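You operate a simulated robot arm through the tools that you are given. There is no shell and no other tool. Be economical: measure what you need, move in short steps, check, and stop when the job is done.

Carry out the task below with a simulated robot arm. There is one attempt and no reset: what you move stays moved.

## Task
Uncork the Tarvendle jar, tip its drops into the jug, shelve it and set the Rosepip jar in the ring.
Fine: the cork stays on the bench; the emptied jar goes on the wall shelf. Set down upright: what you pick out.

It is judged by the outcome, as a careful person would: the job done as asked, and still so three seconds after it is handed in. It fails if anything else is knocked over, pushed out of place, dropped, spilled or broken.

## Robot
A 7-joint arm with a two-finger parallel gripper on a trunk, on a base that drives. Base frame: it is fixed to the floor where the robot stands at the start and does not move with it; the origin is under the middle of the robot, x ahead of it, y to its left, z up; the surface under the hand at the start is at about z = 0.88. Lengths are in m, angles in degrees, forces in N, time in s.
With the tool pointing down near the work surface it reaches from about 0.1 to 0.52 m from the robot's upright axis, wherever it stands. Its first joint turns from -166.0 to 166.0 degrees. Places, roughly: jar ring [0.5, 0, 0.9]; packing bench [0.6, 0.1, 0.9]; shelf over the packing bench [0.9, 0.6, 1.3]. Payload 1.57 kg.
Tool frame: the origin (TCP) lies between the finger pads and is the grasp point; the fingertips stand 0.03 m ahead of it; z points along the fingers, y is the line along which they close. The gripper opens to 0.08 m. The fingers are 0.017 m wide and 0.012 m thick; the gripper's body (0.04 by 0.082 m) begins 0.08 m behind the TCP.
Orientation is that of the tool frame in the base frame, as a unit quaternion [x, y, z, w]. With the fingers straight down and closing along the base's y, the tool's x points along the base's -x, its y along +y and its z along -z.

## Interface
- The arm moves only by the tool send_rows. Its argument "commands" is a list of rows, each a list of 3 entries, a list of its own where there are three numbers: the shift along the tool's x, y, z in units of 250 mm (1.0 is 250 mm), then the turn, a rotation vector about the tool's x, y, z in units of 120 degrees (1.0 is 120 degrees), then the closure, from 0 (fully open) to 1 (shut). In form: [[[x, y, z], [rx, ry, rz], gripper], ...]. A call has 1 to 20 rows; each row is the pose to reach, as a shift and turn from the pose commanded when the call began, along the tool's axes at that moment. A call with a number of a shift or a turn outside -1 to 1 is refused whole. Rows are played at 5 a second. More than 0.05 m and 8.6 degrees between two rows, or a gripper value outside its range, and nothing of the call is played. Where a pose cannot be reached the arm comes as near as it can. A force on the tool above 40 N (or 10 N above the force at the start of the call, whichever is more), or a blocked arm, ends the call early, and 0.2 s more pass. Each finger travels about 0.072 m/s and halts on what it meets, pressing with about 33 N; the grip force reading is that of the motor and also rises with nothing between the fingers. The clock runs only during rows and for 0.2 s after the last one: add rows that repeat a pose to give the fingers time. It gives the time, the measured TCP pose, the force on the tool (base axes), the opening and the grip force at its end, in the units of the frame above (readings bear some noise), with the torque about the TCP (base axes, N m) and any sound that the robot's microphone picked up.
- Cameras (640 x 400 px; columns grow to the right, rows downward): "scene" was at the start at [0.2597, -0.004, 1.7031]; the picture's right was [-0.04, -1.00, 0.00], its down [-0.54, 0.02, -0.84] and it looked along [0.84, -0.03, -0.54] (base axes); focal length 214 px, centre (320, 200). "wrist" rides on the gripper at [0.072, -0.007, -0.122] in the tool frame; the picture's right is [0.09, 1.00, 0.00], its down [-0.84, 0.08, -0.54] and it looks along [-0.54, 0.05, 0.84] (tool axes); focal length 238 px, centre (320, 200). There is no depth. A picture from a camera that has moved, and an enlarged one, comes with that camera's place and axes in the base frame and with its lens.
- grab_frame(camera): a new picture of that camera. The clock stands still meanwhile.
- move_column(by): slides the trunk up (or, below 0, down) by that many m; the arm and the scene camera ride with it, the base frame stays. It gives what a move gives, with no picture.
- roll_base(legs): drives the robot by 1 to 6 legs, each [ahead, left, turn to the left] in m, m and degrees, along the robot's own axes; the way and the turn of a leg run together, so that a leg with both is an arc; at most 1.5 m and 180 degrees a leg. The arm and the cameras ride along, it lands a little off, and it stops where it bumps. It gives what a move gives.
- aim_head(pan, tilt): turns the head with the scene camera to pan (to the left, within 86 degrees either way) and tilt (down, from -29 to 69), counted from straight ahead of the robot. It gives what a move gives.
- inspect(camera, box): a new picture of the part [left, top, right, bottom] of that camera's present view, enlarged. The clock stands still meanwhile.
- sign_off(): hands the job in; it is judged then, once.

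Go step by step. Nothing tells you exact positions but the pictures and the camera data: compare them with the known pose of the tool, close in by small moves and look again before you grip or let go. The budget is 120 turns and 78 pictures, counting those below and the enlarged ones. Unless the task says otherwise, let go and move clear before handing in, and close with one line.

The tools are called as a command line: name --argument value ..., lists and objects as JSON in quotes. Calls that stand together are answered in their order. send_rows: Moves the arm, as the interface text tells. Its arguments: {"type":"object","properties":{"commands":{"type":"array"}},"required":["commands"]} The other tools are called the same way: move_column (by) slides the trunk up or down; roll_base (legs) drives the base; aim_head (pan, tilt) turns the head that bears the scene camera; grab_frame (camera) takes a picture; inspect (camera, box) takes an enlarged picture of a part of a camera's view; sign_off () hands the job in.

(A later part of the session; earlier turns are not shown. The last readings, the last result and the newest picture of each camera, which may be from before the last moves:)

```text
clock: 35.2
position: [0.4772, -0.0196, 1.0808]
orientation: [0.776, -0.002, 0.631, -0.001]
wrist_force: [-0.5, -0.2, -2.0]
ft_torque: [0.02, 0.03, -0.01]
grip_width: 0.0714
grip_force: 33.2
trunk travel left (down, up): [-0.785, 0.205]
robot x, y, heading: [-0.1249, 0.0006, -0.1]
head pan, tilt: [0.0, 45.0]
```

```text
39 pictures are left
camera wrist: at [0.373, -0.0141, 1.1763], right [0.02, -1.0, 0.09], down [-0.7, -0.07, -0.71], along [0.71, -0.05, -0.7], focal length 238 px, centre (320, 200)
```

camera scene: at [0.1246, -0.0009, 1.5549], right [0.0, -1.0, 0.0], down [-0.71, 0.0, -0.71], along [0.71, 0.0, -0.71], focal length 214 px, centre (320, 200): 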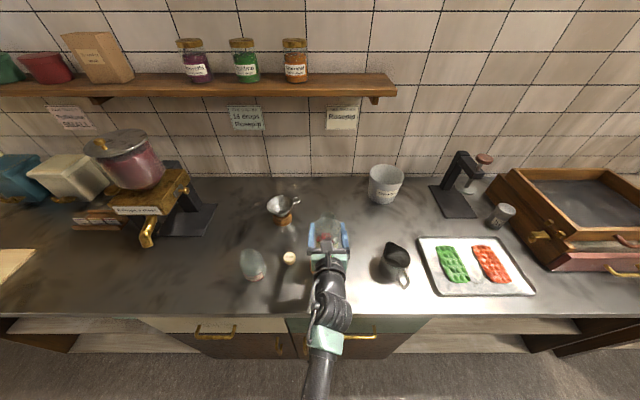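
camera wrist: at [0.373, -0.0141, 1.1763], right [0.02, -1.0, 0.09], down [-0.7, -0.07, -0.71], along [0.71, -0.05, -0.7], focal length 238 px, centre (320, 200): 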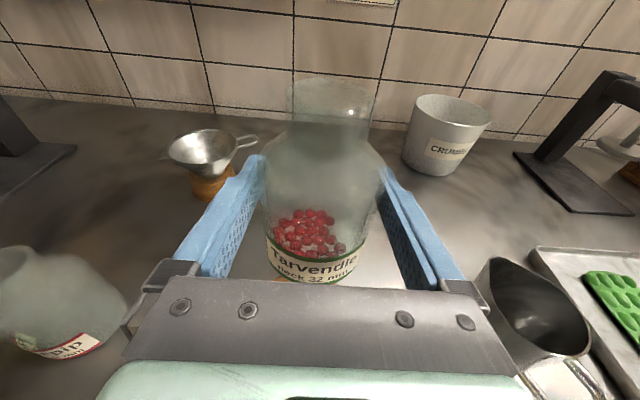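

Jar is held upright with drops. Moving over beside the jug and starting the roll to 70° (before any drops can leave).

send_rows --commands '[[[0, 0.16, -0.007], [0, 0, 0], 1], [[0, 0.32, -0.014], [0, 0, 0], 1], [[0, 0.48, -0.02], [0, 0, 0], 1], [[-0.006, 0.64, -0.027], [0, 0, 0], 1], [[-0.006, 0.64, -0.027], [0.0119, 0, 0.0571], 1], [[-0.006, 0.64, -0.027], [0.0238, 0, 0.1142], 1], [[-0.006, 0.64, -0.027], [0.0357, 0, 0.1713], 1], [[-0.006, 0.64, -0.027], [0.0476, 0, 0.2284], 1], [[-0.006, 0.64, -0.027], [0.0595, 0, 0.2855], 1], [[-0.006, 0.64, -0.027], [0.0714, 0, 0.3426], 1], [[-0.006, 0.64, -0.027], [0.0833, 0, 0.3997], 1], [[-0.006, 0.64, -0.027], [0.0952, 0, 0.4568], 1], [[-0.006, 0.64, -0.027], [0.1071, 0, 0.5139], 1], [[-0.006, 0.64, -0.027], [0.119, 0, 0.571], 1], [[-0.006, 0.64, -0.027], [0.119, 0, 0.571], 1]]'

grab_frame --camera "scene"

grab_frame --camera "wrist"

```text
clock: 38.4
position: [0.4704, -0.1804, 1.0786]
orientation: [0.634, -0.364, 0.515, -0.447]
wrist_force: [-0.1, -0.1, -1.7]
ft_torque: [-0.02, 0.03, -0.02]
grip_width: 0.0711
grip_force: 33.1
trunk travel left (down, up): [-0.785, 0.205]
robot x, y, heading: [-0.1321, -0.0009, 0.1]
head pan, tilt: [0.0, 45.0]
```

```text
38 pictures are left
camera scene: at [0.1244, -0.0004, 1.5549], right [0.0, -1.0, 0.0], down [-0.71, 0.0, -0.71], along [0.71, 0.0, -0.71], focal length 214 px, centre (320, 200)
```

scene: 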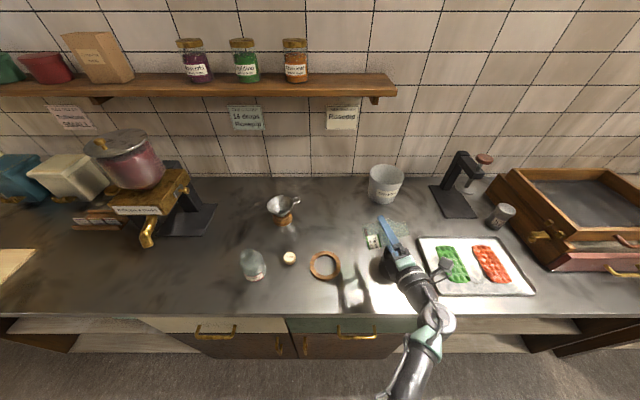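

```text
37 pictures are left
camera wrist: at [0.3655, -0.2668, 1.1178], right [0.02, -0.42, -0.91], down [-0.7, 0.64, -0.31], along [0.71, 0.64, -0.28], focal length 238 px, centre (320, 200)
```

wrist: 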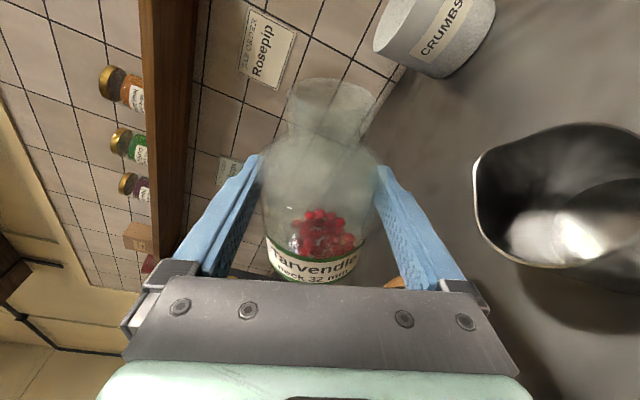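

Alignment over the jug is good. Descending 4 cm and tilting slowly on to 145°.

send_rows --commands '[[[-0.051, 0.15, 0.023], [0, 0, 0], 1], [[-0.051, 0.15, 0.023], [0.0071, 0, 0.034], 1], [[-0.051, 0.15, 0.023], [0.0142, 0, 0.068], 1], [[-0.051, 0.15, 0.023], [0.0212, 0, 0.102], 1], [[-0.051, 0.15, 0.023], [0.0283, 0, 0.136], 1], [[-0.051, 0.15, 0.023], [0.0354, 0, 0.17], 1], [[-0.051, 0.15, 0.023], [0.0425, 0, 0.204], 1], [[-0.051, 0.15, 0.023], [0.0496, 0, 0.238], 1], [[-0.051, 0.15, 0.023], [0.0567, 0, 0.272], 1], [[-0.051, 0.15, 0.023], [0.0637, 0, 0.306], 1], [[-0.051, 0.15, 0.023], [0.0708, 0, 0.34], 1], [[-0.051, 0.15, 0.023], [0.0779, 0, 0.374], 1], [[-0.051, 0.15, 0.023], [0.085, 0, 0.408], 1], [[-0.051, 0.15, 0.023], [0.0921, 0, 0.442], 1], [[-0.051, 0.15, 0.023], [0.0992, 0, 0.476], 1], [[-0.051, 0.15, 0.023], [0.1062, 0, 0.51], 1], [[-0.051, 0.15, 0.023], [0.1133, 0, 0.544], 1], [[-0.051, 0.15, 0.023], [0.1204, 0, 0.578], 1], [[-0.051, 0.15, 0.023], [0.1275, 0, 0.612], 1], [[-0.051, 0.15, 0.023], [0.1275, 0, 0.612], 1]]'

grab_frame --camera "wrist"

inspect --camera "scene" --box '[320, 180, 500, 320]'

```text
clock: 42.6
position: [0.4731, -0.1787, 1.0397]
orientation: [-0.231, 0.602, -0.188, 0.741]
wrist_force: [0.6, 0.4, -2.4]
ft_torque: [-0.01, 0.04, -0.02]
grip_width: 0.0711
grip_force: 33.3
trunk travel left (down, up): [-0.785, 0.205]
robot x, y, heading: [-0.1297, 0.0005, 0.1]
head pan, tilt: [0.0, 45.0]
```

```text
36 pictures are left
camera wrist: at [0.3682, -0.2384, 0.9646], right [0.02, 0.77, -0.64], down [-0.7, 0.47, 0.54], along [0.71, 0.44, 0.55], focal length 238 px, centre (320, 200)
```

wrist: 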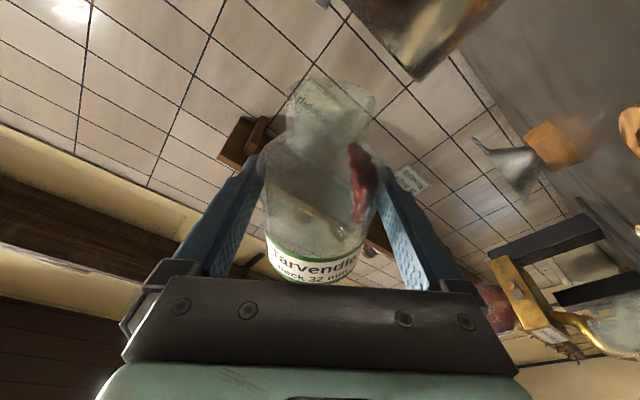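

```text
2.86 times, centred on (410, 250) of scene
camera zoom: at [0.1245, -0.0004, 1.5549], right [0.0, -1.0, 0.0], down [-0.71, 0.0, -0.71], along [0.71, 0.0, -0.71], focal length 613 px, centre (63, 57)
```

zoom: 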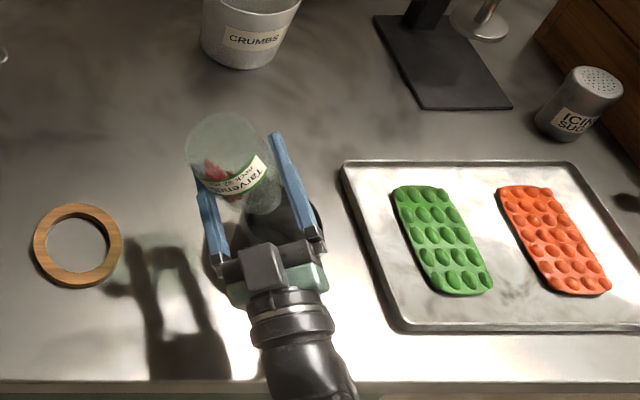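

The drops have gathered in the lower shoulder of the jar, not yet out. I'll raise 5 cm for camera clearance, then tilt to ~168° while shifting right so the mouth stays over the jug.

send_rows --commands '[[[-0.082, -0.058, 0.011], [0, 0, 0], 1], [[-0.163, -0.115, 0.022], [0, 0, 0], 1], [[-0.147, -0.138, 0.019], [0.0065, 0, 0.0313], 1], [[-0.131, -0.162, 0.015], [0.013, 0, 0.0626], 1], [[-0.115, -0.185, 0.012], [0.0195, 0, 0.0939], 1], [[-0.098, -0.209, 0.009], [0.0261, 0, 0.1251], 1], [[-0.082, -0.232, 0.005], [0.0326, 0, 0.1564], 1], [[-0.066, -0.256, 0.002], [0.0391, 0, 0.1877], 1], [[-0.066, -0.256, 0.002], [0.0391, 0, 0.1877], 1], [[-0.066, -0.256, 0.002], [0.0391, 0, 0.1877], 1]]'

grab_frame --camera "wrist"

inspect --camera "scene" --box '[320, 180, 500, 320]'

```text
clock: 44.8
position: [0.4717, -0.2234, 1.0887]
orientation: [-0.079, 0.627, -0.065, 0.772]
wrist_force: [-0.2, 0.1, -2.5]
ft_torque: [-0.02, 0.03, -0.01]
grip_width: 0.0712
grip_force: 33.2
trunk travel left (down, up): [-0.785, 0.205]
robot x, y, heading: [-0.1255, -0.0006, -0.1]
head pan, tilt: [0.0, 45.0]
```

```text
34 pictures are left
camera wrist: at [0.3662, -0.2484, 0.9973], right [0.02, 0.96, -0.29], down [-0.7, 0.22, 0.68], along [0.71, 0.19, 0.68], focal length 238 px, centre (320, 200)
```

wrist: 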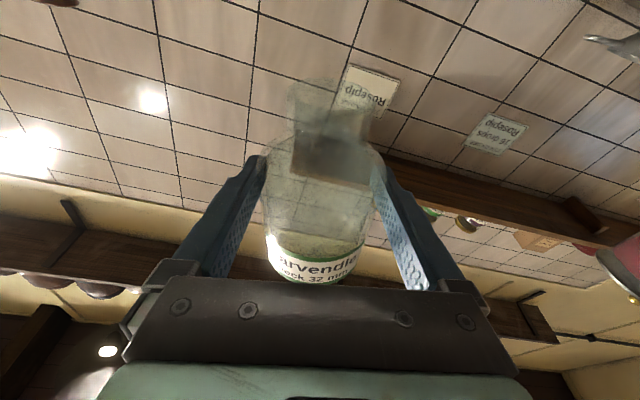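

```text
2.86 times, centred on (410, 250) of scene
camera zoom: at [0.1245, -0.0005, 1.5549], right [0.0, -1.0, 0.0], down [-0.71, 0.0, -0.71], along [0.71, 0.0, -0.71], focal length 613 px, centre (63, 57)
```

zoom: 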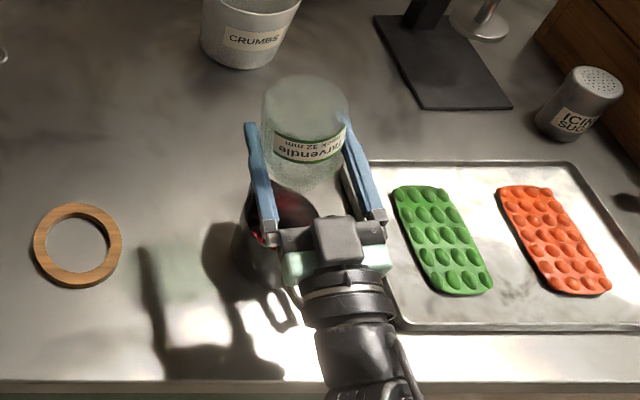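

The jar is empty and the drops are in the jug. Raising and rolling back upright.

send_rows --commands '[[[-0.153, -0.033, 0.032], [0, 0, 0], 1], [[-0.306, -0.066, 0.064], [0, 0, 0], 1], [[-0.306, -0.066, 0.064], [-0.013, 0, -0.0623], 1], [[-0.306, -0.066, 0.064], [-0.026, 0, -0.1246], 1], [[-0.306, -0.066, 0.064], [-0.0389, 0, -0.1869], 1], [[-0.306, -0.066, 0.064], [-0.0519, 0, -0.2492], 1], [[-0.306, -0.066, 0.064], [-0.0649, 0, -0.3115], 1], [[-0.306, -0.066, 0.064], [-0.0779, 0, -0.3738], 1], [[-0.306, -0.066, 0.064], [-0.0909, 0, -0.4361], 1], [[-0.306, -0.066, 0.064], [-0.1038, 0, -0.4984], 1], [[-0.306, -0.066, 0.064], [-0.1168, 0, -0.5607], 1], [[-0.306, -0.066, 0.064], [-0.1298, 0, -0.623], 1], [[-0.306, -0.066, 0.064], [-0.1428, 0, -0.6853], 1]]'

send_rows --commands '[[[0, 0, 0], [-0.013, 0, -0.0623], 1], [[0, 0, 0], [-0.026, 0, -0.1246], 1], [[0, 0, 0], [-0.0389, 0, -0.1869], 1], [[0, 0, 0], [-0.0519, 0, -0.2492], 1], [[0, 0, 0], [-0.0649, 0, -0.3115], 1], [[0, 0, 0], [-0.0779, 0, -0.3738], 1], [[0, 0, 0], [-0.0909, 0, -0.4361], 1], [[0, 0, 0], [-0.1038, 0, -0.4984], 1], [[0, 0, 0], [-0.1168, 0, -0.5607], 1], [[0, 0, 0], [-0.1298, 0, -0.623], 1], [[0, 0, 0], [-0.1428, 0, -0.6853], 1], [[0, 0, 0], [-0.1428, 0, -0.6853], 1]]'

grab_frame --camera "scene"

```text
clock: 47.6
position: [0.4701, -0.2223, 1.1691]
orientation: [0.575, -0.423, 0.468, -0.52]
wrist_force: [-0.1, 0.4, -2.6]
ft_torque: [-0.04, 0.06, 0.02]
grip_width: 0.0711
grip_force: 33.1
trunk travel left (down, up): [-0.785, 0.205]
robot x, y, heading: [-0.1259, 0.0007, 0.2]
head pan, tilt: [0.0, 45.0]
```

```text
clock: 50.2
position: [0.4699, -0.2232, 1.1688]
orientation: [0.776, -0.001, 0.63, -0.001]
wrist_force: [1.0, 1.2, -3.0]
ft_torque: [0.01, 0.01, -0.01]
grip_width: 0.0712
grip_force: 33.2
trunk travel left (down, up): [-0.785, 0.205]
robot x, y, heading: [-0.1244, -0.005, -0.1]
head pan, tilt: [0.0, 45.0]
```

```text
32 pictures are left
camera scene: at [0.1245, -0.0005, 1.5549], right [0.0, -1.0, 0.0], down [-0.71, 0.0, -0.71], along [0.71, 0.0, -0.71], focal length 214 px, centre (320, 200)
```

scene: 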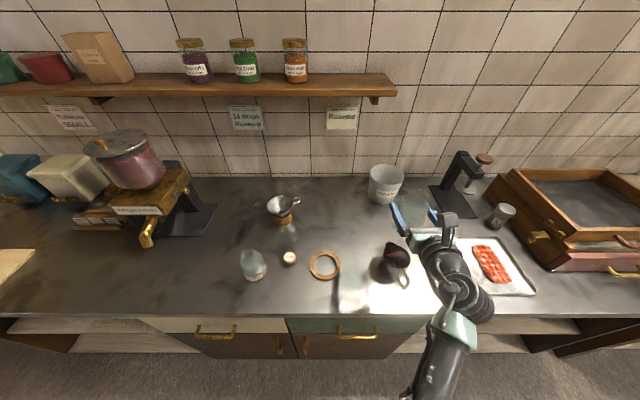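

Now for the shelf: measuring its geometry with a zoom here and again after raising the trunk.

inspect --camera "scene" --box '[260, 30, 420, 130]'

move_column --by 0.2

aim_head --pan 0 --tilt 35

grab_frame --camera "scene"

inspect --camera "scene" --box '[260, 100, 420, 200]'

```text
4.00 times, centred on (340, 80) of scene
camera zoom: at [0.1245, -0.0005, 1.5549], right [0.0, -1.0, 0.0], down [-0.71, 0.0, -0.71], along [0.71, 0.0, -0.71], focal length 858 px, centre (240, 680)
```

zoom: 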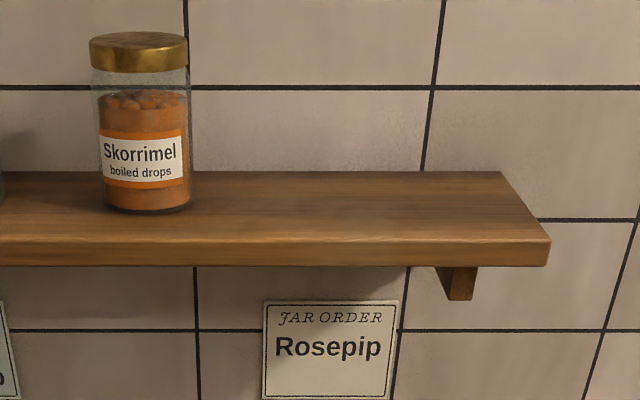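

```text
clock: 52.4
position: [0.4697, -0.2227, 1.3689]
orientation: [0.776, -0.002, 0.63, -0.001]
wrist_force: [-0.3, 0.6, -1.3]
ft_torque: [-0.03, -0.01, 0.0]
grip_width: 0.0708
grip_force: 32.7
trunk travel left (down, up): [-0.985, 0.005]
robot x, y, heading: [-0.1312, -0.0001, -0.1]
head pan, tilt: [0.0, 45.0]
```

```text
clock: 53.1
position: [0.4711, -0.2228, 1.3681]
orientation: [0.776, -0.002, 0.631, -0.001]
wrist_force: [0.8, 0.4, -1.7]
ft_torque: [0.01, 0.0, 0.02]
grip_width: 0.0711
grip_force: 33.0
trunk travel left (down, up): [-0.985, 0.005]
robot x, y, heading: [-0.1275, -0.0025, 0.2]
head pan, tilt: [0.0, 35.0]
```

```text
30 pictures are left
camera scene: at [0.1312, -0.0005, 1.7696], right [0.0, -1.0, 0.0], down [-0.57, 0.0, -0.82], along [0.82, 0.0, -0.57], focal length 214 px, centre (320, 200)
```

scene: 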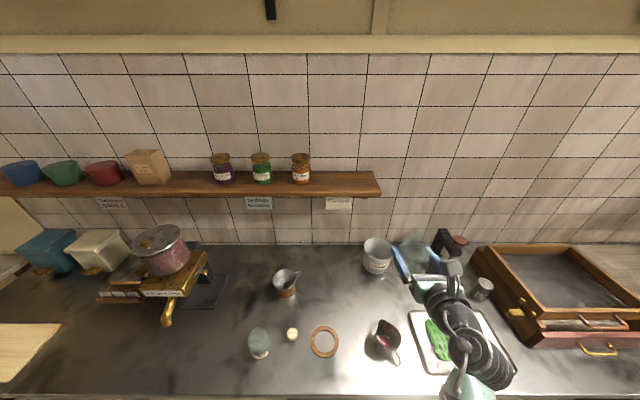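

```text
4.00 times, centred on (340, 150) of scene
camera zoom: at [0.1312, -0.0005, 1.7696], right [0.0, -1.0, 0.0], down [-0.57, 0.0, -0.82], along [0.82, 0.0, -0.57], focal length 858 px, centre (240, 400)
```

zoom: 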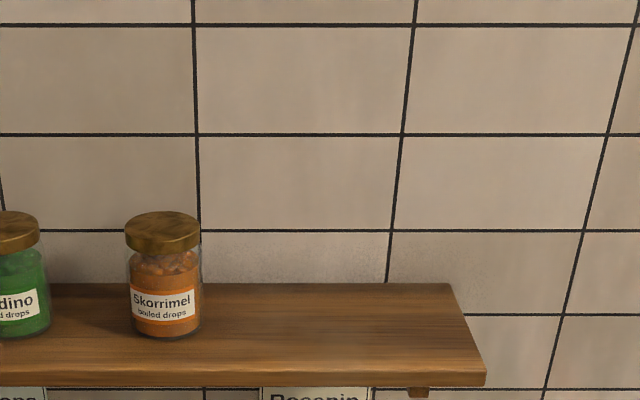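

Shelf top is ~z 1.34, x 0.787–0.974, ending at y≈-0.227; free space between y 0.03 and -0.22. I'll drive back forward to the start spot and position the jar in front at y≈-0.09, raised.

roll_base --legs '[[0.13, 0, 0]]'

send_rows --commands '[[[0.059, -0.133, -0.012], [0, 0, 0], 1], [[0.118, -0.266, -0.025], [0, 0, 0], 1], [[0.177, -0.4, -0.037], [0, 0, 0], 1], [[0.235, -0.532, -0.049], [0, 0, 0], 1], [[0.235, -0.532, -0.049], [0, 0, 0], 1]]'

```text
clock: 54.4
position: [0.5996, -0.223, 1.3696]
orientation: [0.775, -0.001, 0.632, -0.002]
wrist_force: [-0.3, -0.8, -1.9]
ft_torque: [0.03, 0.0, -0.01]
grip_width: 0.071
grip_force: 32.6
trunk travel left (down, up): [-0.985, 0.005]
robot x, y, heading: [0.0004, -0.0018, -0.1]
head pan, tilt: [0.0, 35.0]
```

```text
clock: 55.6
position: [0.6014, -0.0901, 1.4306]
orientation: [0.776, -0.002, 0.631, -0.002]
wrist_force: [-0.8, 0.1, -2.5]
ft_torque: [-0.01, 0.02, -0.02]
grip_width: 0.0711
grip_force: 32.8
trunk travel left (down, up): [-0.985, 0.005]
robot x, y, heading: [0.0018, -0.0004, 0.1]
head pan, tilt: [0.0, 35.0]
```

Advancing over the shelf in steps, then a look.

send_rows --commands '[[[0.0327, 0, 0.157], [0, 0, 0], 1], [[0.0654, 0, 0.313], [0, 0, 0], 1], [[0.098, 0, 0.47], [0, 0, 0], 1], [[0.1306, 0, 0.627], [0, 0, 0], 1], [[0.163, 0, 0.783], [0, 0, 0], 1], [[0.163, 0, 0.783], [0, 0, 0], 1]]'

grab_frame --camera "wrist"

grab_frame --camera "scene"

```text
clock: 57.0
position: [0.7997, -0.0907, 1.4291]
orientation: [0.776, -0.001, 0.631, -0.002]
wrist_force: [-0.2, 0.0, -1.2]
ft_torque: [-0.01, -0.01, 0.01]
grip_width: 0.0709
grip_force: 33.3
trunk travel left (down, up): [-0.985, 0.005]
robot x, y, heading: [0.0047, 0.0006, 0.1]
head pan, tilt: [0.0, 35.0]
```

```text
28 pictures are left
camera wrist: at [0.6954, -0.0844, 1.5258], right [0.02, -1.0, 0.09], down [-0.7, -0.07, -0.71], along [0.71, -0.05, -0.7], focal length 238 px, centre (320, 200)
```

wrist: 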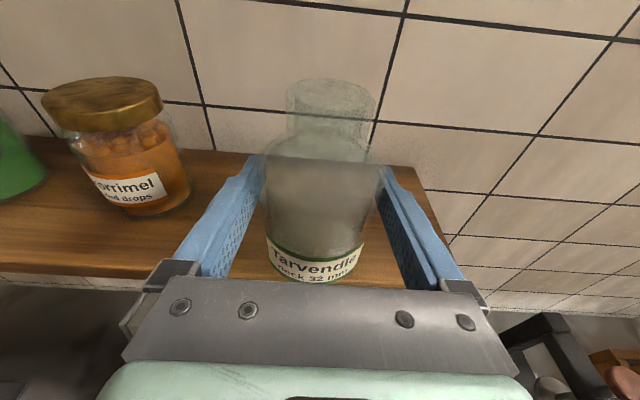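

```text
27 pictures are left
camera scene: at [0.2618, -0.0006, 1.7698], right [0.0, -1.0, 0.0], down [-0.57, 0.0, -0.82], along [0.82, 0.0, -0.57], focal length 214 px, centre (320, 200)
```

scene: 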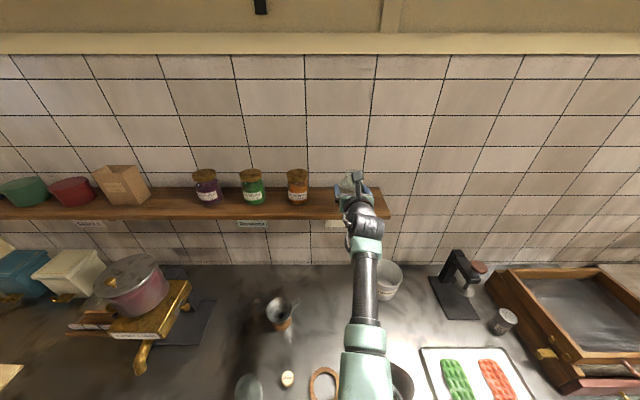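

Consistent with my shelf estimate. Advancing 6.5 cm more, then lowering.

send_rows --commands '[[[0.0265, 0, 0.1273], [0, 0, 0], 1], [[0.053, 0, 0.2546], [0, 0, 0], 1], [[0.053, 0, 0.2546], [0, 0, 0], 1], [[0.014, 0, 0.2628], [0, 0, 0], 1], [[-0.0057, 0, 0.267], [0, 0, 0], 1], [[-0.0057, 0, 0.267], [0, 0, 0], 1]]'

inspect --camera "scene" --box '[280, 150, 400, 230]'

grab_frame --camera "wrist"

```text
clock: 58.4
position: [0.8608, -0.0859, 1.4129]
orientation: [0.776, -0.002, 0.631, -0.002]
wrist_force: [0.3, 0.4, -1.4]
ft_torque: [0.0, 0.0, -0.02]
grip_width: 0.0713
grip_force: 32.8
out of reach, approached as far as the arm can: row 2, 4, 5, 6
trunk travel left (down, up): [-0.985, 0.005]
robot x, y, heading: [0.0044, -0.0067, -0.1]
head pan, tilt: [0.0, 35.0]
```

```text
5.00 times, centred on (340, 190) of scene
camera zoom: at [0.2623, -0.0009, 1.7697], right [0.0, -1.0, 0.0], down [-0.57, 0.0, -0.82], along [0.82, 0.0, -0.57], focal length 1072 px, centre (220, 250)
```

zoom: 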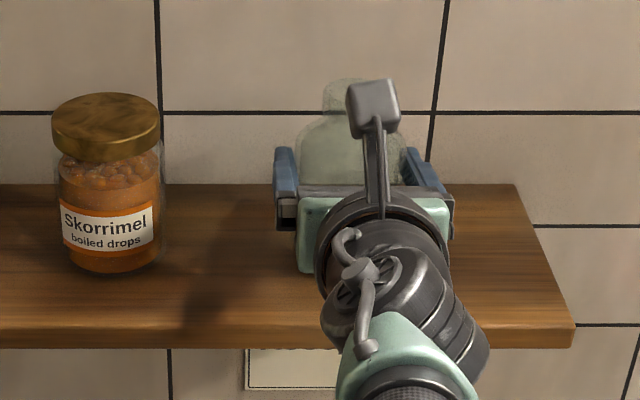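

```text
25 pictures are left
camera wrist: at [0.7561, -0.078, 1.5075], right [0.02, -1.0, 0.09], down [-0.7, -0.07, -0.71], along [0.71, -0.05, -0.7], focal length 238 px, centre (320, 200)
```

wrist: 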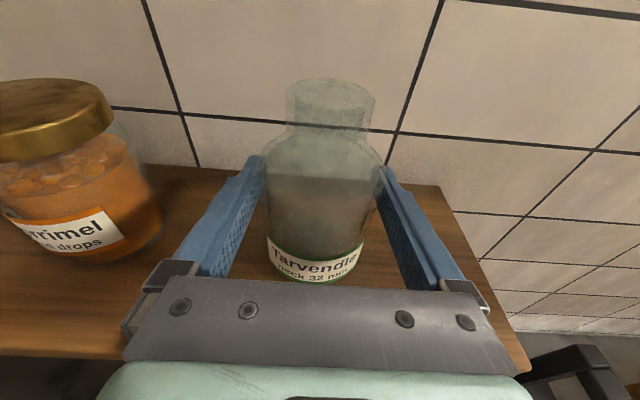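

At the limit of reach but in a good place (jar centre x≈0.86). I'll lower with the trunk in small steps watching the force.

move_column --by -0.008

move_column --by -0.003

```text
clock: 59.0
position: [0.8604, -0.0857, 1.4033]
orientation: [0.776, -0.001, 0.631, -0.002]
wrist_force: [-0.1, -0.3, -2.0]
ft_torque: [-0.02, 0.03, -0.04]
grip_width: 0.0713
grip_force: 33.5
trunk travel left (down, up): [-0.977, 0.013]
robot x, y, heading: [0.0006, 0.0012, 0.2]
head pan, tilt: [0.0, 35.0]
```

```text
clock: 59.5
position: [0.8611, -0.0846, 1.4013]
orientation: [0.776, -0.001, 0.631, -0.002]
wrist_force: [-0.2, -0.2, -0.8]
ft_torque: [-0.01, 0.02, -0.03]
grip_width: 0.0712
grip_force: 33.0
trunk travel left (down, up): [-0.974, 0.016]
robot x, y, heading: [0.0008, -0.0019, 0.1]
head pan, tilt: [0.0, 35.0]
```

move_column --by -0.003

move_column --by -0.002

grab_frame --camera "wrist"

```text
clock: 60.0
position: [0.8606, -0.0842, 1.4006]
orientation: [0.775, 0.0, 0.632, -0.002]
wrist_force: [0.6, -0.7, 4.8]
ft_torque: [-0.12, 0.07, 0.06]
grip_width: 0.071
grip_force: 33.1
trunk travel left (down, up): [-0.971, 0.019]
robot x, y, heading: [0.0073, -0.0032, -0.0]
head pan, tilt: [0.0, 35.0]
```

```text
clock: 60.5
position: [0.8612, -0.0843, 1.4006]
orientation: [0.773, -0.003, 0.634, 0.0]
wrist_force: [5.4, 0.6, 13.0]
ft_torque: [-0.16, 0.14, 0.05]
grip_width: 0.0712
grip_force: 32.7
trunk travel left (down, up): [-0.969, 0.021]
robot x, y, heading: [0.0054, -0.0007, -0.2]
head pan, tilt: [0.0, 35.0]
```

```text
24 pictures are left
camera wrist: at [0.7552, -0.0777, 1.4958], right [0.02, -1.0, 0.09], down [-0.7, -0.07, -0.71], along [0.72, -0.05, -0.69], focal length 238 px, centre (320, 200)
```

wrist: 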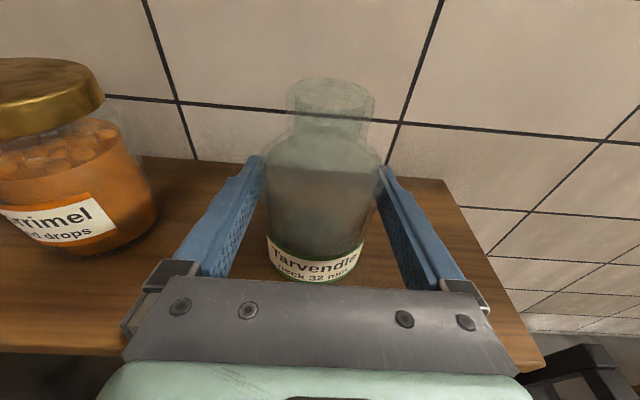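

Firm contact with the shelf. Easing back 2 mm and opening.

move_column --by 0.002

send_rows --commands '[[[0, 0, 0], [0, 0, 0], 0.08], [[0, 0, 0], [0, 0, 0], 0.04], [[0, 0, 0], [0, 0, 0], 0], [[0, 0, 0], [0, 0, 0], 0], [[0, 0, 0], [0, 0, 0], 0]]'

grab_frame --camera "wrist"

```text
clock: 61.0
position: [0.8595, -0.0838, 1.4007]
orientation: [0.775, -0.002, 0.632, 0.0]
wrist_force: [7.1, -0.9, 12.6]
ft_torque: [-0.31, -0.01, 0.08]
grip_width: 0.0712
grip_force: 33.2
trunk travel left (down, up): [-0.971, 0.019]
robot x, y, heading: [0.003, -0.0039, -0.1]
head pan, tilt: [0.0, 35.0]
```

```text
clock: 62.2
position: [0.8601, -0.0839, 1.3972]
orientation: [0.776, -0.001, 0.631, -0.002]
wrist_force: [-1.0, 0.7, -0.1]
ft_torque: [0.05, -0.04, -0.02]
grip_width: 0.0801
grip_force: 0.2
trunk travel left (down, up): [-0.971, 0.019]
robot x, y, heading: [0.0041, 0.0035, 0.2]
head pan, tilt: [0.0, 35.0]
```

```text
23 pictures are left
camera wrist: at [0.7559, -0.0779, 1.4938], right [0.02, -1.0, 0.09], down [-0.7, -0.07, -0.71], along [0.71, -0.05, -0.7], focal length 238 px, centre (320, 200)
```

wrist: 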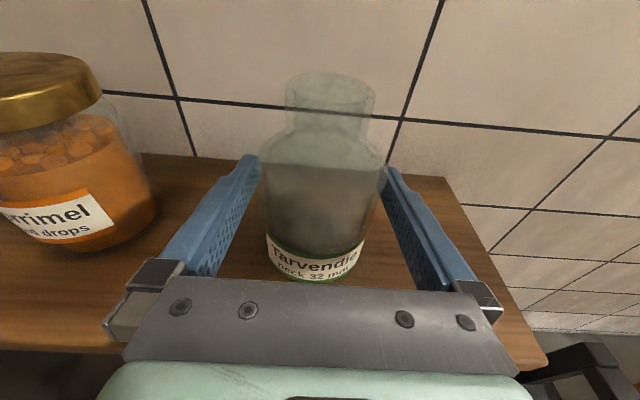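

Released; backing straight out.

send_rows --commands '[[[-0.008, 0, -0.039], [0, 0, 0], 0], [[-0.0245, 0, -0.1175], [0, 0, 0], 0], [[-0.049, 0, -0.235], [0, 0, 0], 0], [[-0.0816, 0, -0.392], [0, 0, 0], 0], [[-0.114, 0, -0.548], [0, 0, 0], 0], [[-0.147, 0, -0.705], [0, 0, 0], 0], [[-0.18, 0, -0.862], [0, 0, 0], 0], [[-0.18, 0, -0.862], [0, 0, 0], 0]]'

grab_frame --camera "wrist"

```text
clock: 64.0
position: [0.6404, -0.0841, 1.3976]
orientation: [0.776, -0.002, 0.631, -0.001]
wrist_force: [0.1, -0.1, 0.6]
ft_torque: [-0.02, -0.03, -0.03]
grip_width: 0.0797
grip_force: 0.1
out of reach, approached as far as the arm can: row 1, 2
trunk travel left (down, up): [-0.971, 0.019]
robot x, y, heading: [0.0026, -0.0004, 0.0]
head pan, tilt: [0.0, 35.0]
```

```text
22 pictures are left
camera wrist: at [0.5355, -0.078, 1.4932], right [0.02, -1.0, 0.09], down [-0.7, -0.07, -0.71], along [0.71, -0.05, -0.7], focal length 238 px, centre (320, 200)
```

wrist: 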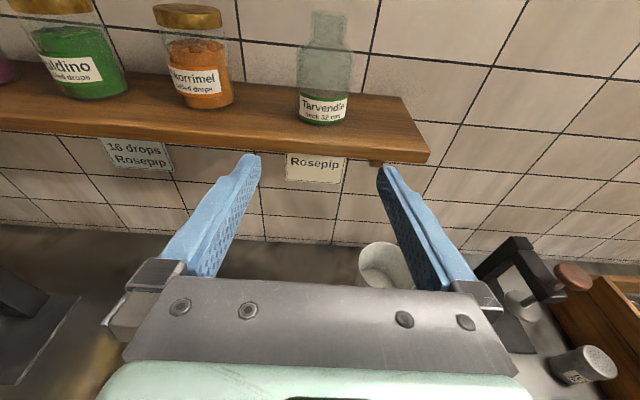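

Jar stands upright on the shelf. Returning to the earlier stance: base back, trunk down, then heading to the Rosepip jar at about (0.446, 0.205).

roll_base --legs '[[-0.13, 0, 0]]'

move_column --by -0.186

send_rows --commands '[[[-0.0164, -0.16, -0.0784], [0, 0, 0], 0], [[-0.0328, -0.32, -0.157], [0, 0, 0], 0], [[-0.049, -0.48, -0.235], [0, 0, 0], 0], [[-0.0656, -0.64, -0.314], [0, 0, 0], 0], [[-0.082, -0.8, -0.392], [0, 0, 0], 0], [[-0.1145, -0.96, -0.548], [0, 0, 0], 0], [[-0.1145, -0.96, -0.548], [0, 0, 0], 0]]'

grab_frame --camera "wrist"

```text
clock: 65.3
position: [0.5111, -0.0855, 1.3964]
orientation: [0.777, -0.003, 0.63, -0.001]
wrist_force: [-0.5, -0.1, -1.2]
ft_torque: [0.01, -0.01, 0.0]
grip_width: 0.0801
grip_force: 0.1
trunk travel left (down, up): [-0.971, 0.019]
robot x, y, heading: [-0.1248, -0.0008, -0.2]
head pan, tilt: [0.0, 35.0]
```

```text
clock: 67.4
position: [0.5092, -0.0861, 1.2122]
orientation: [0.776, -0.002, 0.631, -0.001]
wrist_force: [-1.1, 0.1, 0.5]
ft_torque: [0.01, -0.01, -0.04]
grip_width: 0.08
grip_force: 0.1
trunk travel left (down, up): [-0.785, 0.205]
robot x, y, heading: [-0.1259, -0.0004, -0.3]
head pan, tilt: [0.0, 35.0]
```

```text
refused: row 6 steps farther than a row can; nothing moved
```

```text
21 pictures are left
camera wrist: at [0.4047, -0.0788, 1.3075], right [0.02, -1.0, 0.09], down [-0.7, -0.07, -0.71], along [0.71, -0.05, -0.7], focal length 238 px, centre (320, 200)
```

wrist: 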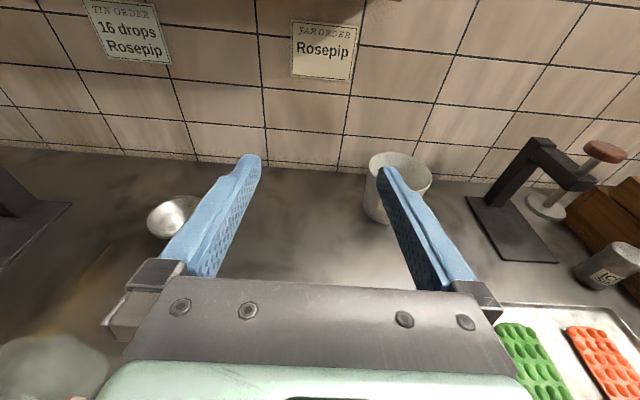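

One step was too long; resending with finer rows.

send_rows --commands '[[[-0.0204, -0.12, -0.098], [0, 0, 0], 0], [[-0.0408, -0.24, -0.196], [0, 0, 0], 0], [[-0.061, -0.36, -0.294], [0, 0, 0], 0], [[-0.0815, -0.48, -0.392], [0, 0, 0], 0], [[-0.102, -0.6, -0.49], [0, 0, 0], 0], [[-0.122, -0.72, -0.587], [0, 0, 0], 0], [[-0.143, -0.84, -0.685], [0, 0, 0], 0], [[-0.163, -0.96, -0.783], [0, 0, 0], 0]]'

send_rows --commands '[[[-0.12, -0.1, 0.025], [0, 0, 0], 0], [[-0.24, -0.2, 0.05], [0, 0, 0], 0], [[-0.38, -0.2, 0.08], [0, 0, 0], 0], [[-0.52, -0.2, 0.109], [0, 0, 0], 0], [[-0.52, -0.2, 0.109], [0, 0, 0], 0]]'

grab_frame --camera "wrist"

```text
clock: 69.2
position: [0.4956, -0.0677, 1.2307]
orientation: [0.765, 0.0, 0.644, 0.005]
wrist_force: [-0.3, 0.1, -0.3]
ft_torque: [0.0, -0.01, -0.02]
grip_width: 0.08
grip_force: 0.0
out of reach, approached as far as the arm can: row 1, 2, 3, 4, 5, 6, 7, 8
trunk travel left (down, up): [-0.785, 0.205]
robot x, y, heading: [-0.1253, 0.0023, -0.5]
head pan, tilt: [0.0, 35.0]
```

```text
clock: 70.4
position: [0.4936, -0.0174, 1.0903]
orientation: [0.776, -0.004, 0.631, 0.0]
wrist_force: [1.0, -0.1, -0.1]
ft_torque: [0.01, -0.02, 0.0]
grip_width: 0.0799
grip_force: 0.0
trunk travel left (down, up): [-0.785, 0.205]
robot x, y, heading: [-0.1283, -0.0006, -0.1]
head pan, tilt: [0.0, 35.0]
```

```text
20 pictures are left
camera wrist: at [0.3899, -0.0109, 1.1861], right [0.01, -1.0, 0.09], down [-0.7, -0.07, -0.71], along [0.71, -0.05, -0.7], focal length 238 px, centre (320, 200)
```

wrist: 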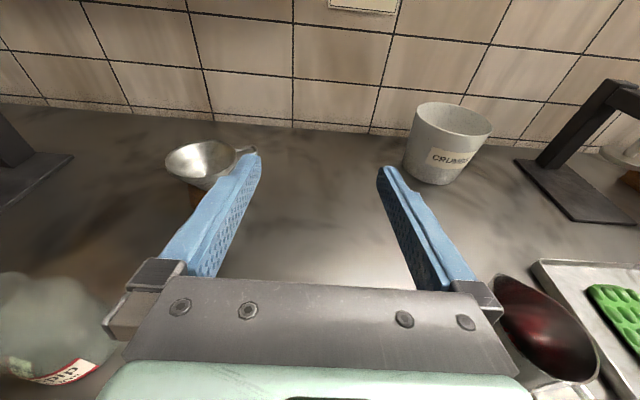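

The arm got stuck near a limit, then recovered. I'll retract to the known-good pose, then shift the base sideways instead, so arm geometry repeats what worked.

send_rows --commands '[[[-0.029, 0, -0.141], [0, 0, 0], 0], [[-0.059, 0, -0.282], [0, 0, 0], 0], [[-0.088, 0, -0.423], [0, 0, 0], 0], [[-0.118, 0, -0.564], [0, 0, 0], 0], [[-0.147, 0, -0.705], [0, 0, 0], 0], [[-0.147, 0, -0.705], [0, 0, 0], 0]]'

roll_base --legs '[[0, 0.222, 0]]'

grab_frame --camera "wrist"

```text
clock: 71.8
position: [0.3143, -0.0161, 1.0879]
orientation: [0.776, -0.003, 0.631, -0.001]
wrist_force: [0.8, -0.4, -0.2]
ft_torque: [-0.03, -0.07, 0.05]
grip_width: 0.0801
grip_force: 0.1
trunk travel left (down, up): [-0.785, 0.205]
robot x, y, heading: [-0.1249, -0.0023, -0.0]
head pan, tilt: [0.0, 35.0]
```

```text
clock: 73.5
position: [0.3141, 0.207, 1.0873]
orientation: [0.776, -0.004, 0.631, 0.0]
wrist_force: [-0.1, 0.4, 0.2]
ft_torque: [-0.02, 0.0, -0.02]
grip_width: 0.0801
grip_force: 0.0
trunk travel left (down, up): [-0.785, 0.205]
robot x, y, heading: [-0.1283, 0.2228, -0.5]
head pan, tilt: [0.0, 35.0]
```

```text
19 pictures are left
camera wrist: at [0.2107, 0.2136, 1.1836], right [0.01, -1.0, 0.09], down [-0.7, -0.07, -0.71], along [0.71, -0.05, -0.7], focal length 238 px, centre (320, 200)
```

wrist: 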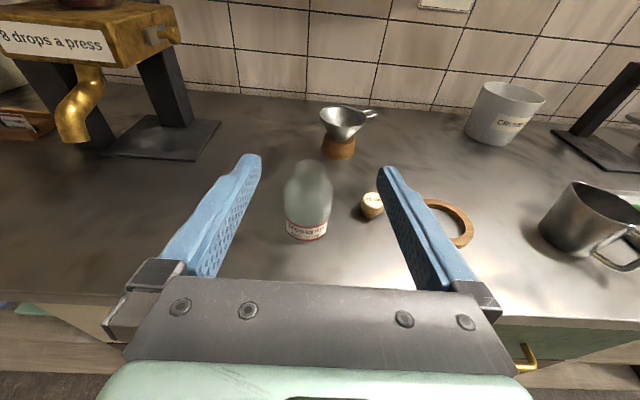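

Rosepip jar is at about (0.46, 0.215). Lowering to grip height in front of it with an 8 mm left shift.

send_rows --commands '[[[-0.141, -0.032, 0.05], [0, 0, 0], 0], [[-0.282, -0.032, 0.1], [0, 0, 0], 0], [[-0.423, -0.032, 0.15], [0, 0, 0], 0], [[-0.563, -0.032, 0.199], [0, 0, 0], 0], [[-0.563, -0.032, 0.199], [0, 0, 0], 0]]'

grab_frame --camera "wrist"

```text
clock: 74.7
position: [0.3356, 0.2166, 0.9396]
orientation: [0.775, -0.004, 0.632, 0.0]
wrist_force: [0.9, 0.0, -0.4]
ft_torque: [0.0, -0.01, 0.0]
grip_width: 0.0801
grip_force: 0.2
out of reach, approached as far as the arm can: row 2, 3
trunk travel left (down, up): [-0.785, 0.205]
robot x, y, heading: [-0.1274, 0.2231, -0.1]
head pan, tilt: [0.0, 35.0]
```

```text
18 pictures are left
camera wrist: at [0.2313, 0.2232, 1.0364], right [0.01, -1.0, 0.08], down [-0.7, -0.07, -0.71], along [0.71, -0.05, -0.7], focal length 238 px, centre (320, 200)
```

wrist: 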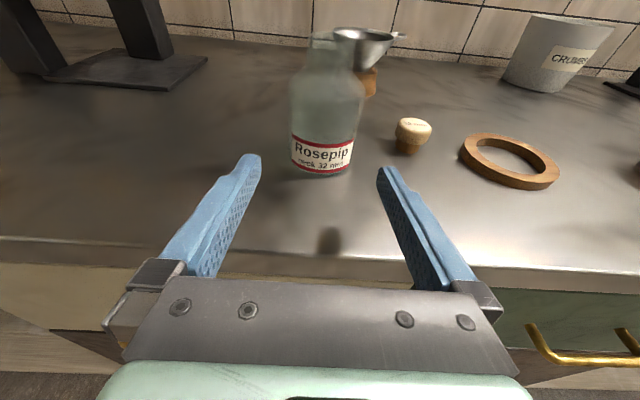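

Jar is ~5 mm right of the mid-plane. Correcting and advancing partway.

send_rows --commands '[[[0, 0.02, 0], [0, 0, 0], 0], [[0.0163, 0.02, 0.078], [0, 0, 0], 0], [[0.0326, 0.02, 0.157], [0, 0, 0], 0], [[0.053, 0.02, 0.255], [0, 0, 0], 0], [[0.053, 0.02, 0.255], [0, 0, 0], 0]]'

grab_frame --camera "wrist"

```text
clock: 75.9
position: [0.401, 0.2106, 0.9411]
orientation: [0.776, -0.004, 0.631, -0.001]
wrist_force: [-0.2, 0.1, 0.2]
ft_torque: [0.02, 0.03, 0.03]
grip_width: 0.0801
grip_force: 0.1
trunk travel left (down, up): [-0.785, 0.205]
robot x, y, heading: [-0.1258, 0.2205, -0.3]
head pan, tilt: [0.0, 35.0]
```

```text
17 pictures are left
camera wrist: at [0.297, 0.2177, 1.0369], right [0.01, -1.0, 0.08], down [-0.7, -0.07, -0.71], along [0.71, -0.05, -0.7], focal length 238 px, centre (320, 200)
```

wrist: 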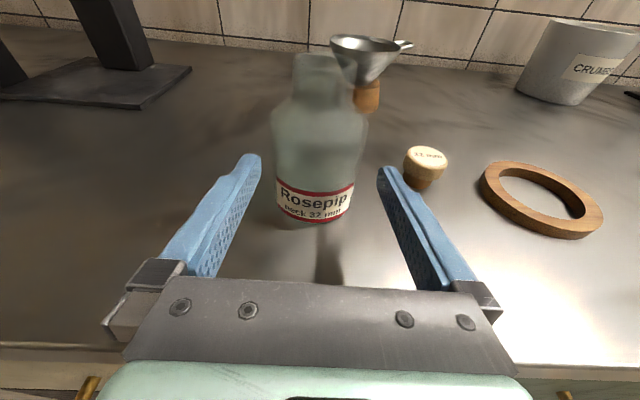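

Centred. Advancing to straddle the jar.

send_rows --commands '[[[0.0122, 0, 0.0587], [0, 0, 0], 0], [[0.0245, 0, 0.1175], [0, 0, 0], 0], [[0.036, 0, 0.173], [0, 0, 0], 0], [[0.0475, 0, 0.228], [0, 0, 0], 0], [[0.0475, 0, 0.228], [0, 0, 0], 0]]'

grab_frame --camera "wrist"

```text
clock: 77.1
position: [0.4591, 0.2092, 0.9401]
orientation: [0.776, -0.004, 0.631, 0.0]
wrist_force: [0.8, 0.1, 0.1]
ft_torque: [0.04, 0.0, 0.01]
grip_width: 0.0801
grip_force: 0.1
trunk travel left (down, up): [-0.785, 0.205]
robot x, y, heading: [-0.1223, 0.2197, -0.3]
head pan, tilt: [0.0, 35.0]
```

```text
16 pictures are left
camera wrist: at [0.3544, 0.2162, 1.0364], right [0.01, -1.0, 0.09], down [-0.7, -0.07, -0.71], along [0.71, -0.05, -0.7], focal length 238 px, centre (320, 200)
```

wrist: 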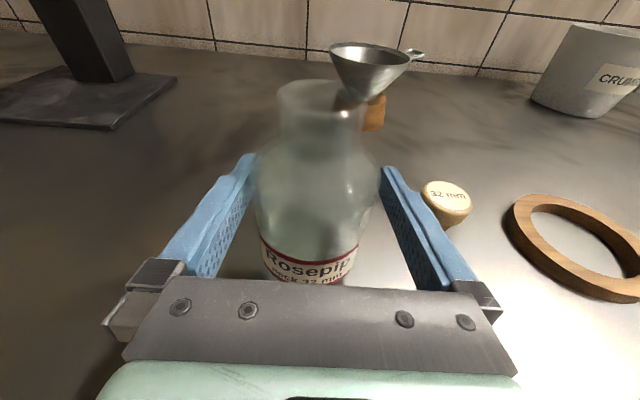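

Well straddled. Closing and lifting.

send_rows --commands '[[[0, -0.005, 0], [0, 0, 0], 0.05], [[0, -0.005, 0], [0, 0, 0], 0.1], [[0, -0.005, 0], [0, 0, 0], 0.2], [[0, -0.005, 0], [0, 0, 0], 1], [[0, -0.005, 0], [0, 0, 0], 1], [[0, -0.005, 0], [0, 0, 0], 1]]'

send_rows --commands '[[[0.039, 0, -0.0082], [0, 0, 0], 1], [[0.078, 0, -0.0163], [0, 0, 0], 1], [[0.157, 0, -0.0326], [0, 0, 0], 1], [[0.235, 0, -0.049], [0, 0, 0], 1], [[0.313, 0, -0.0652], [0, 0, 0], 1], [[0.313, 0, -0.0652], [0, 0, 0], 1]]'

grab_frame --camera "wrist"

```text
clock: 78.5
position: [0.4582, 0.2111, 0.9407]
orientation: [0.775, -0.004, 0.631, 0.0]
wrist_force: [0.1, -0.1, -0.1]
ft_torque: [-0.05, 0.04, 0.0]
grip_width: 0.0712
grip_force: 33.2
trunk travel left (down, up): [-0.785, 0.205]
robot x, y, heading: [-0.1256, 0.2237, -0.3]
head pan, tilt: [0.0, 35.0]
```

```text
clock: 79.9
position: [0.4591, 0.2091, 1.0199]
orientation: [0.776, -0.005, 0.631, 0.0]
wrist_force: [-0.4, 0.1, -2.7]
ft_torque: [-0.03, 0.0, -0.03]
grip_width: 0.071
grip_force: 32.6
trunk travel left (down, up): [-0.785, 0.205]
robot x, y, heading: [-0.1249, 0.2201, -0.2]
head pan, tilt: [0.0, 35.0]
```

```text
15 pictures are left
camera wrist: at [0.3546, 0.2169, 1.1159], right [0.01, -1.0, 0.08], down [-0.7, -0.07, -0.71], along [0.71, -0.05, -0.7], focal length 238 px, centre (320, 200)
```

wrist: 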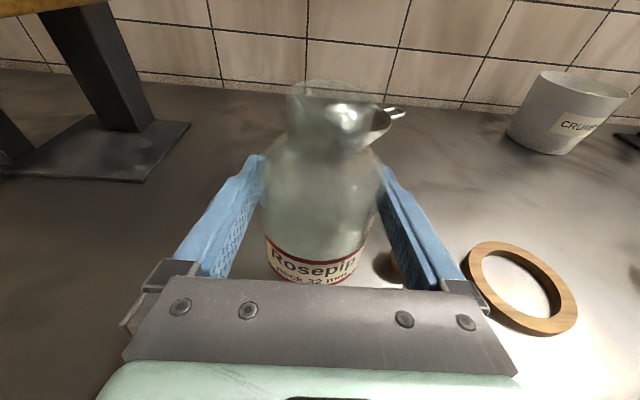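

Held (71 mm), same look as the first jar in the grip, so the same TCP pose will seat it in the ring. Shifting base right 0.229 m at this height (clears the cork by ~4 cm).

roll_base --legs '[[0, -0.229, 0]]'

grab_frame --camera "wrist"

```text
clock: 81.6
position: [0.4583, -0.0137, 1.0197]
orientation: [0.776, -0.003, 0.631, -0.001]
wrist_force: [0.4, -0.6, -1.1]
ft_torque: [0.01, -0.02, -0.02]
grip_width: 0.0714
grip_force: 33.2
trunk travel left (down, up): [-0.785, 0.205]
robot x, y, heading: [-0.1246, -0.0025, -0.1]
head pan, tilt: [0.0, 35.0]
```

```text
14 pictures are left
camera wrist: at [0.3539, -0.007, 1.1158], right [0.02, -1.0, 0.08], down [-0.7, -0.07, -0.71], along [0.71, -0.05, -0.7], focal length 238 px, centre (320, 200)
```

wrist: 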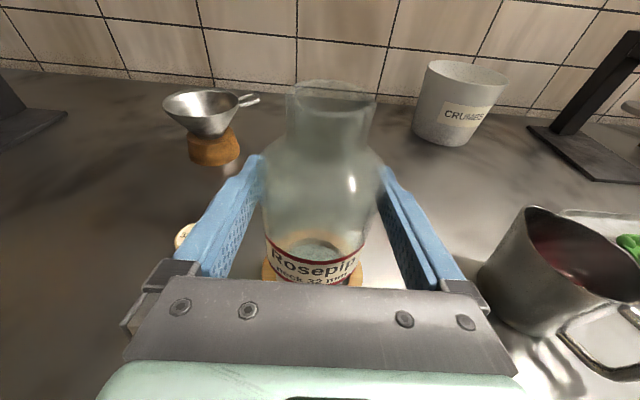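

Moving to the ring pose horizontally and lowering to just above the ring, then checking with both cameras.

send_rows --commands '[[[0.008, 0.012, 0.037], [0, 0, 0], 1], [[0.0155, 0.024, 0.0744], [0, 0, 0], 1], [[-0.07, 0.024, 0.092], [0, 0, 0], 1], [[-0.161, 0.024, 0.111], [0, 0, 0], 1], [[-0.161, 0.024, 0.111], [0, 0, 0], 1]]'

aim_head --pan 0 --tilt 55

inspect --camera "scene" --box '[270, 150, 390, 250]'

inspect --camera "wrist" --box '[230, 180, 410, 300]'

```text
clock: 82.8
position: [0.4768, -0.0197, 0.9754]
orientation: [0.776, -0.003, 0.631, 0.0]
wrist_force: [-0.7, -0.5, -2.1]
ft_torque: [0.03, -0.01, -0.01]
grip_width: 0.071
grip_force: 33.0
trunk travel left (down, up): [-0.785, 0.205]
robot x, y, heading: [-0.1288, -0.0053, -0.2]
head pan, tilt: [0.0, 35.0]
```

```text
clock: 83.6
position: [0.4776, -0.0191, 0.9756]
orientation: [0.776, -0.002, 0.631, -0.002]
wrist_force: [0.0, 0.8, -1.5]
ft_torque: [0.01, 0.01, 0.0]
grip_width: 0.0709
grip_force: 32.9
trunk travel left (down, up): [-0.785, 0.205]
robot x, y, heading: [-0.1266, -0.0015, -0.1]
head pan, tilt: [0.0, 55.0]
```

```text
4.00 times, centred on (330, 200) of scene
camera zoom: at [0.1163, -0.0038, 1.5415], right [0.0, -1.0, 0.0], down [-0.82, 0.0, -0.57], along [0.57, 0.0, -0.82], focal length 858 px, centre (280, 200)
```

zoom: 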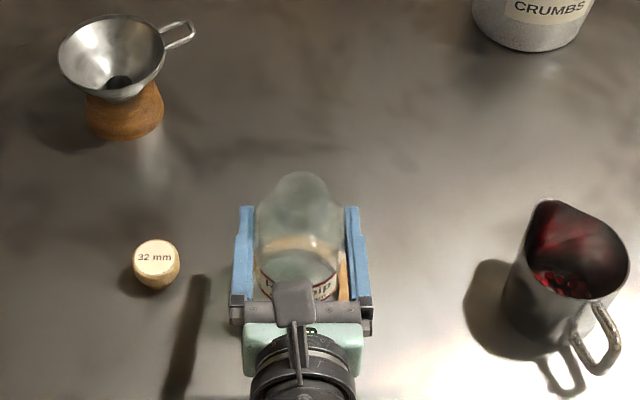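

```text
3.33 times, centred on (320, 240) of wrist
camera zoom: at [0.3725, -0.0125, 1.0708], right [0.02, -1.0, 0.08], down [-0.7, -0.07, -0.71], along [0.71, -0.05, -0.7], focal length 794 px, centre (320, 67)
```

zoom: 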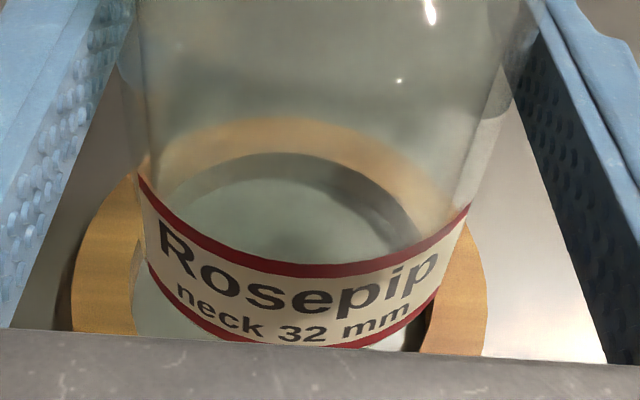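

Jar looks well centred over the ring hole. Lowering in small steps with force checks.

send_rows --commands '[[[-0.035, 0, 0.0073], [0, 0, 0], 1], [[-0.059, 0, 0.0122], [0, 0, 0], 1], [[-0.074, 0, 0.0155], [0, 0, 0], 1], [[-0.086, 0, 0.018], [0, 0, 0], 1], [[-0.086, 0, 0.018], [0, 0, 0], 1]]'

inspect --camera "wrist" --box '[230, 180, 410, 300]'

```text
clock: 84.8
position: [0.4772, -0.018, 0.953]
orientation: [0.776, -0.003, 0.63, -0.001]
wrist_force: [-0.2, -0.8, -1.8]
ft_torque: [0.01, -0.04, -0.02]
grip_width: 0.0711
grip_force: 32.9
trunk travel left (down, up): [-0.785, 0.205]
robot x, y, heading: [-0.1256, -0.0071, -0.1]
head pan, tilt: [0.0, 55.0]
```

```text
3.33 times, centred on (320, 240) of wrist
camera zoom: at [0.3724, -0.0127, 1.0489], right [0.02, -1.0, 0.08], down [-0.7, -0.07, -0.71], along [0.71, -0.05, -0.7], focal length 794 px, centre (320, 67)
```

zoom: 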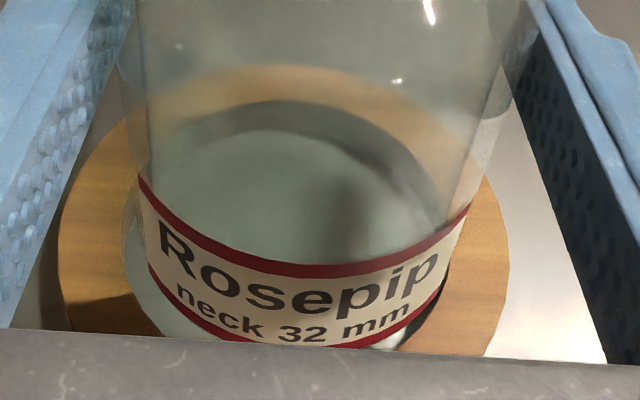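

No contact and the base is entering the hole cleanly. Shifting 1 mm left and lowering the rest.

send_rows --commands '[[[0, -0.004, 0], [0, 0, 0], 1], [[-0.0157, -0.004, 0.0033], [0, 0, 0], 1], [[-0.0313, -0.004, 0.0065], [0, 0, 0], 1], [[-0.043, -0.004, 0.009], [0, 0, 0], 1], [[-0.043, -0.004, 0.009], [0, 0, 0], 1]]'

```text
clock: 86.0
position: [0.4764, -0.0181, 0.9426]
orientation: [0.775, -0.003, 0.632, -0.001]
wrist_force: [-0.6, 0.3, -1.3]
ft_torque: [0.01, 0.0, 0.03]
grip_width: 0.071
grip_force: 33.2
trunk travel left (down, up): [-0.785, 0.205]
robot x, y, heading: [-0.1288, -0.0025, -0.2]
head pan, tilt: [0.0, 55.0]
```

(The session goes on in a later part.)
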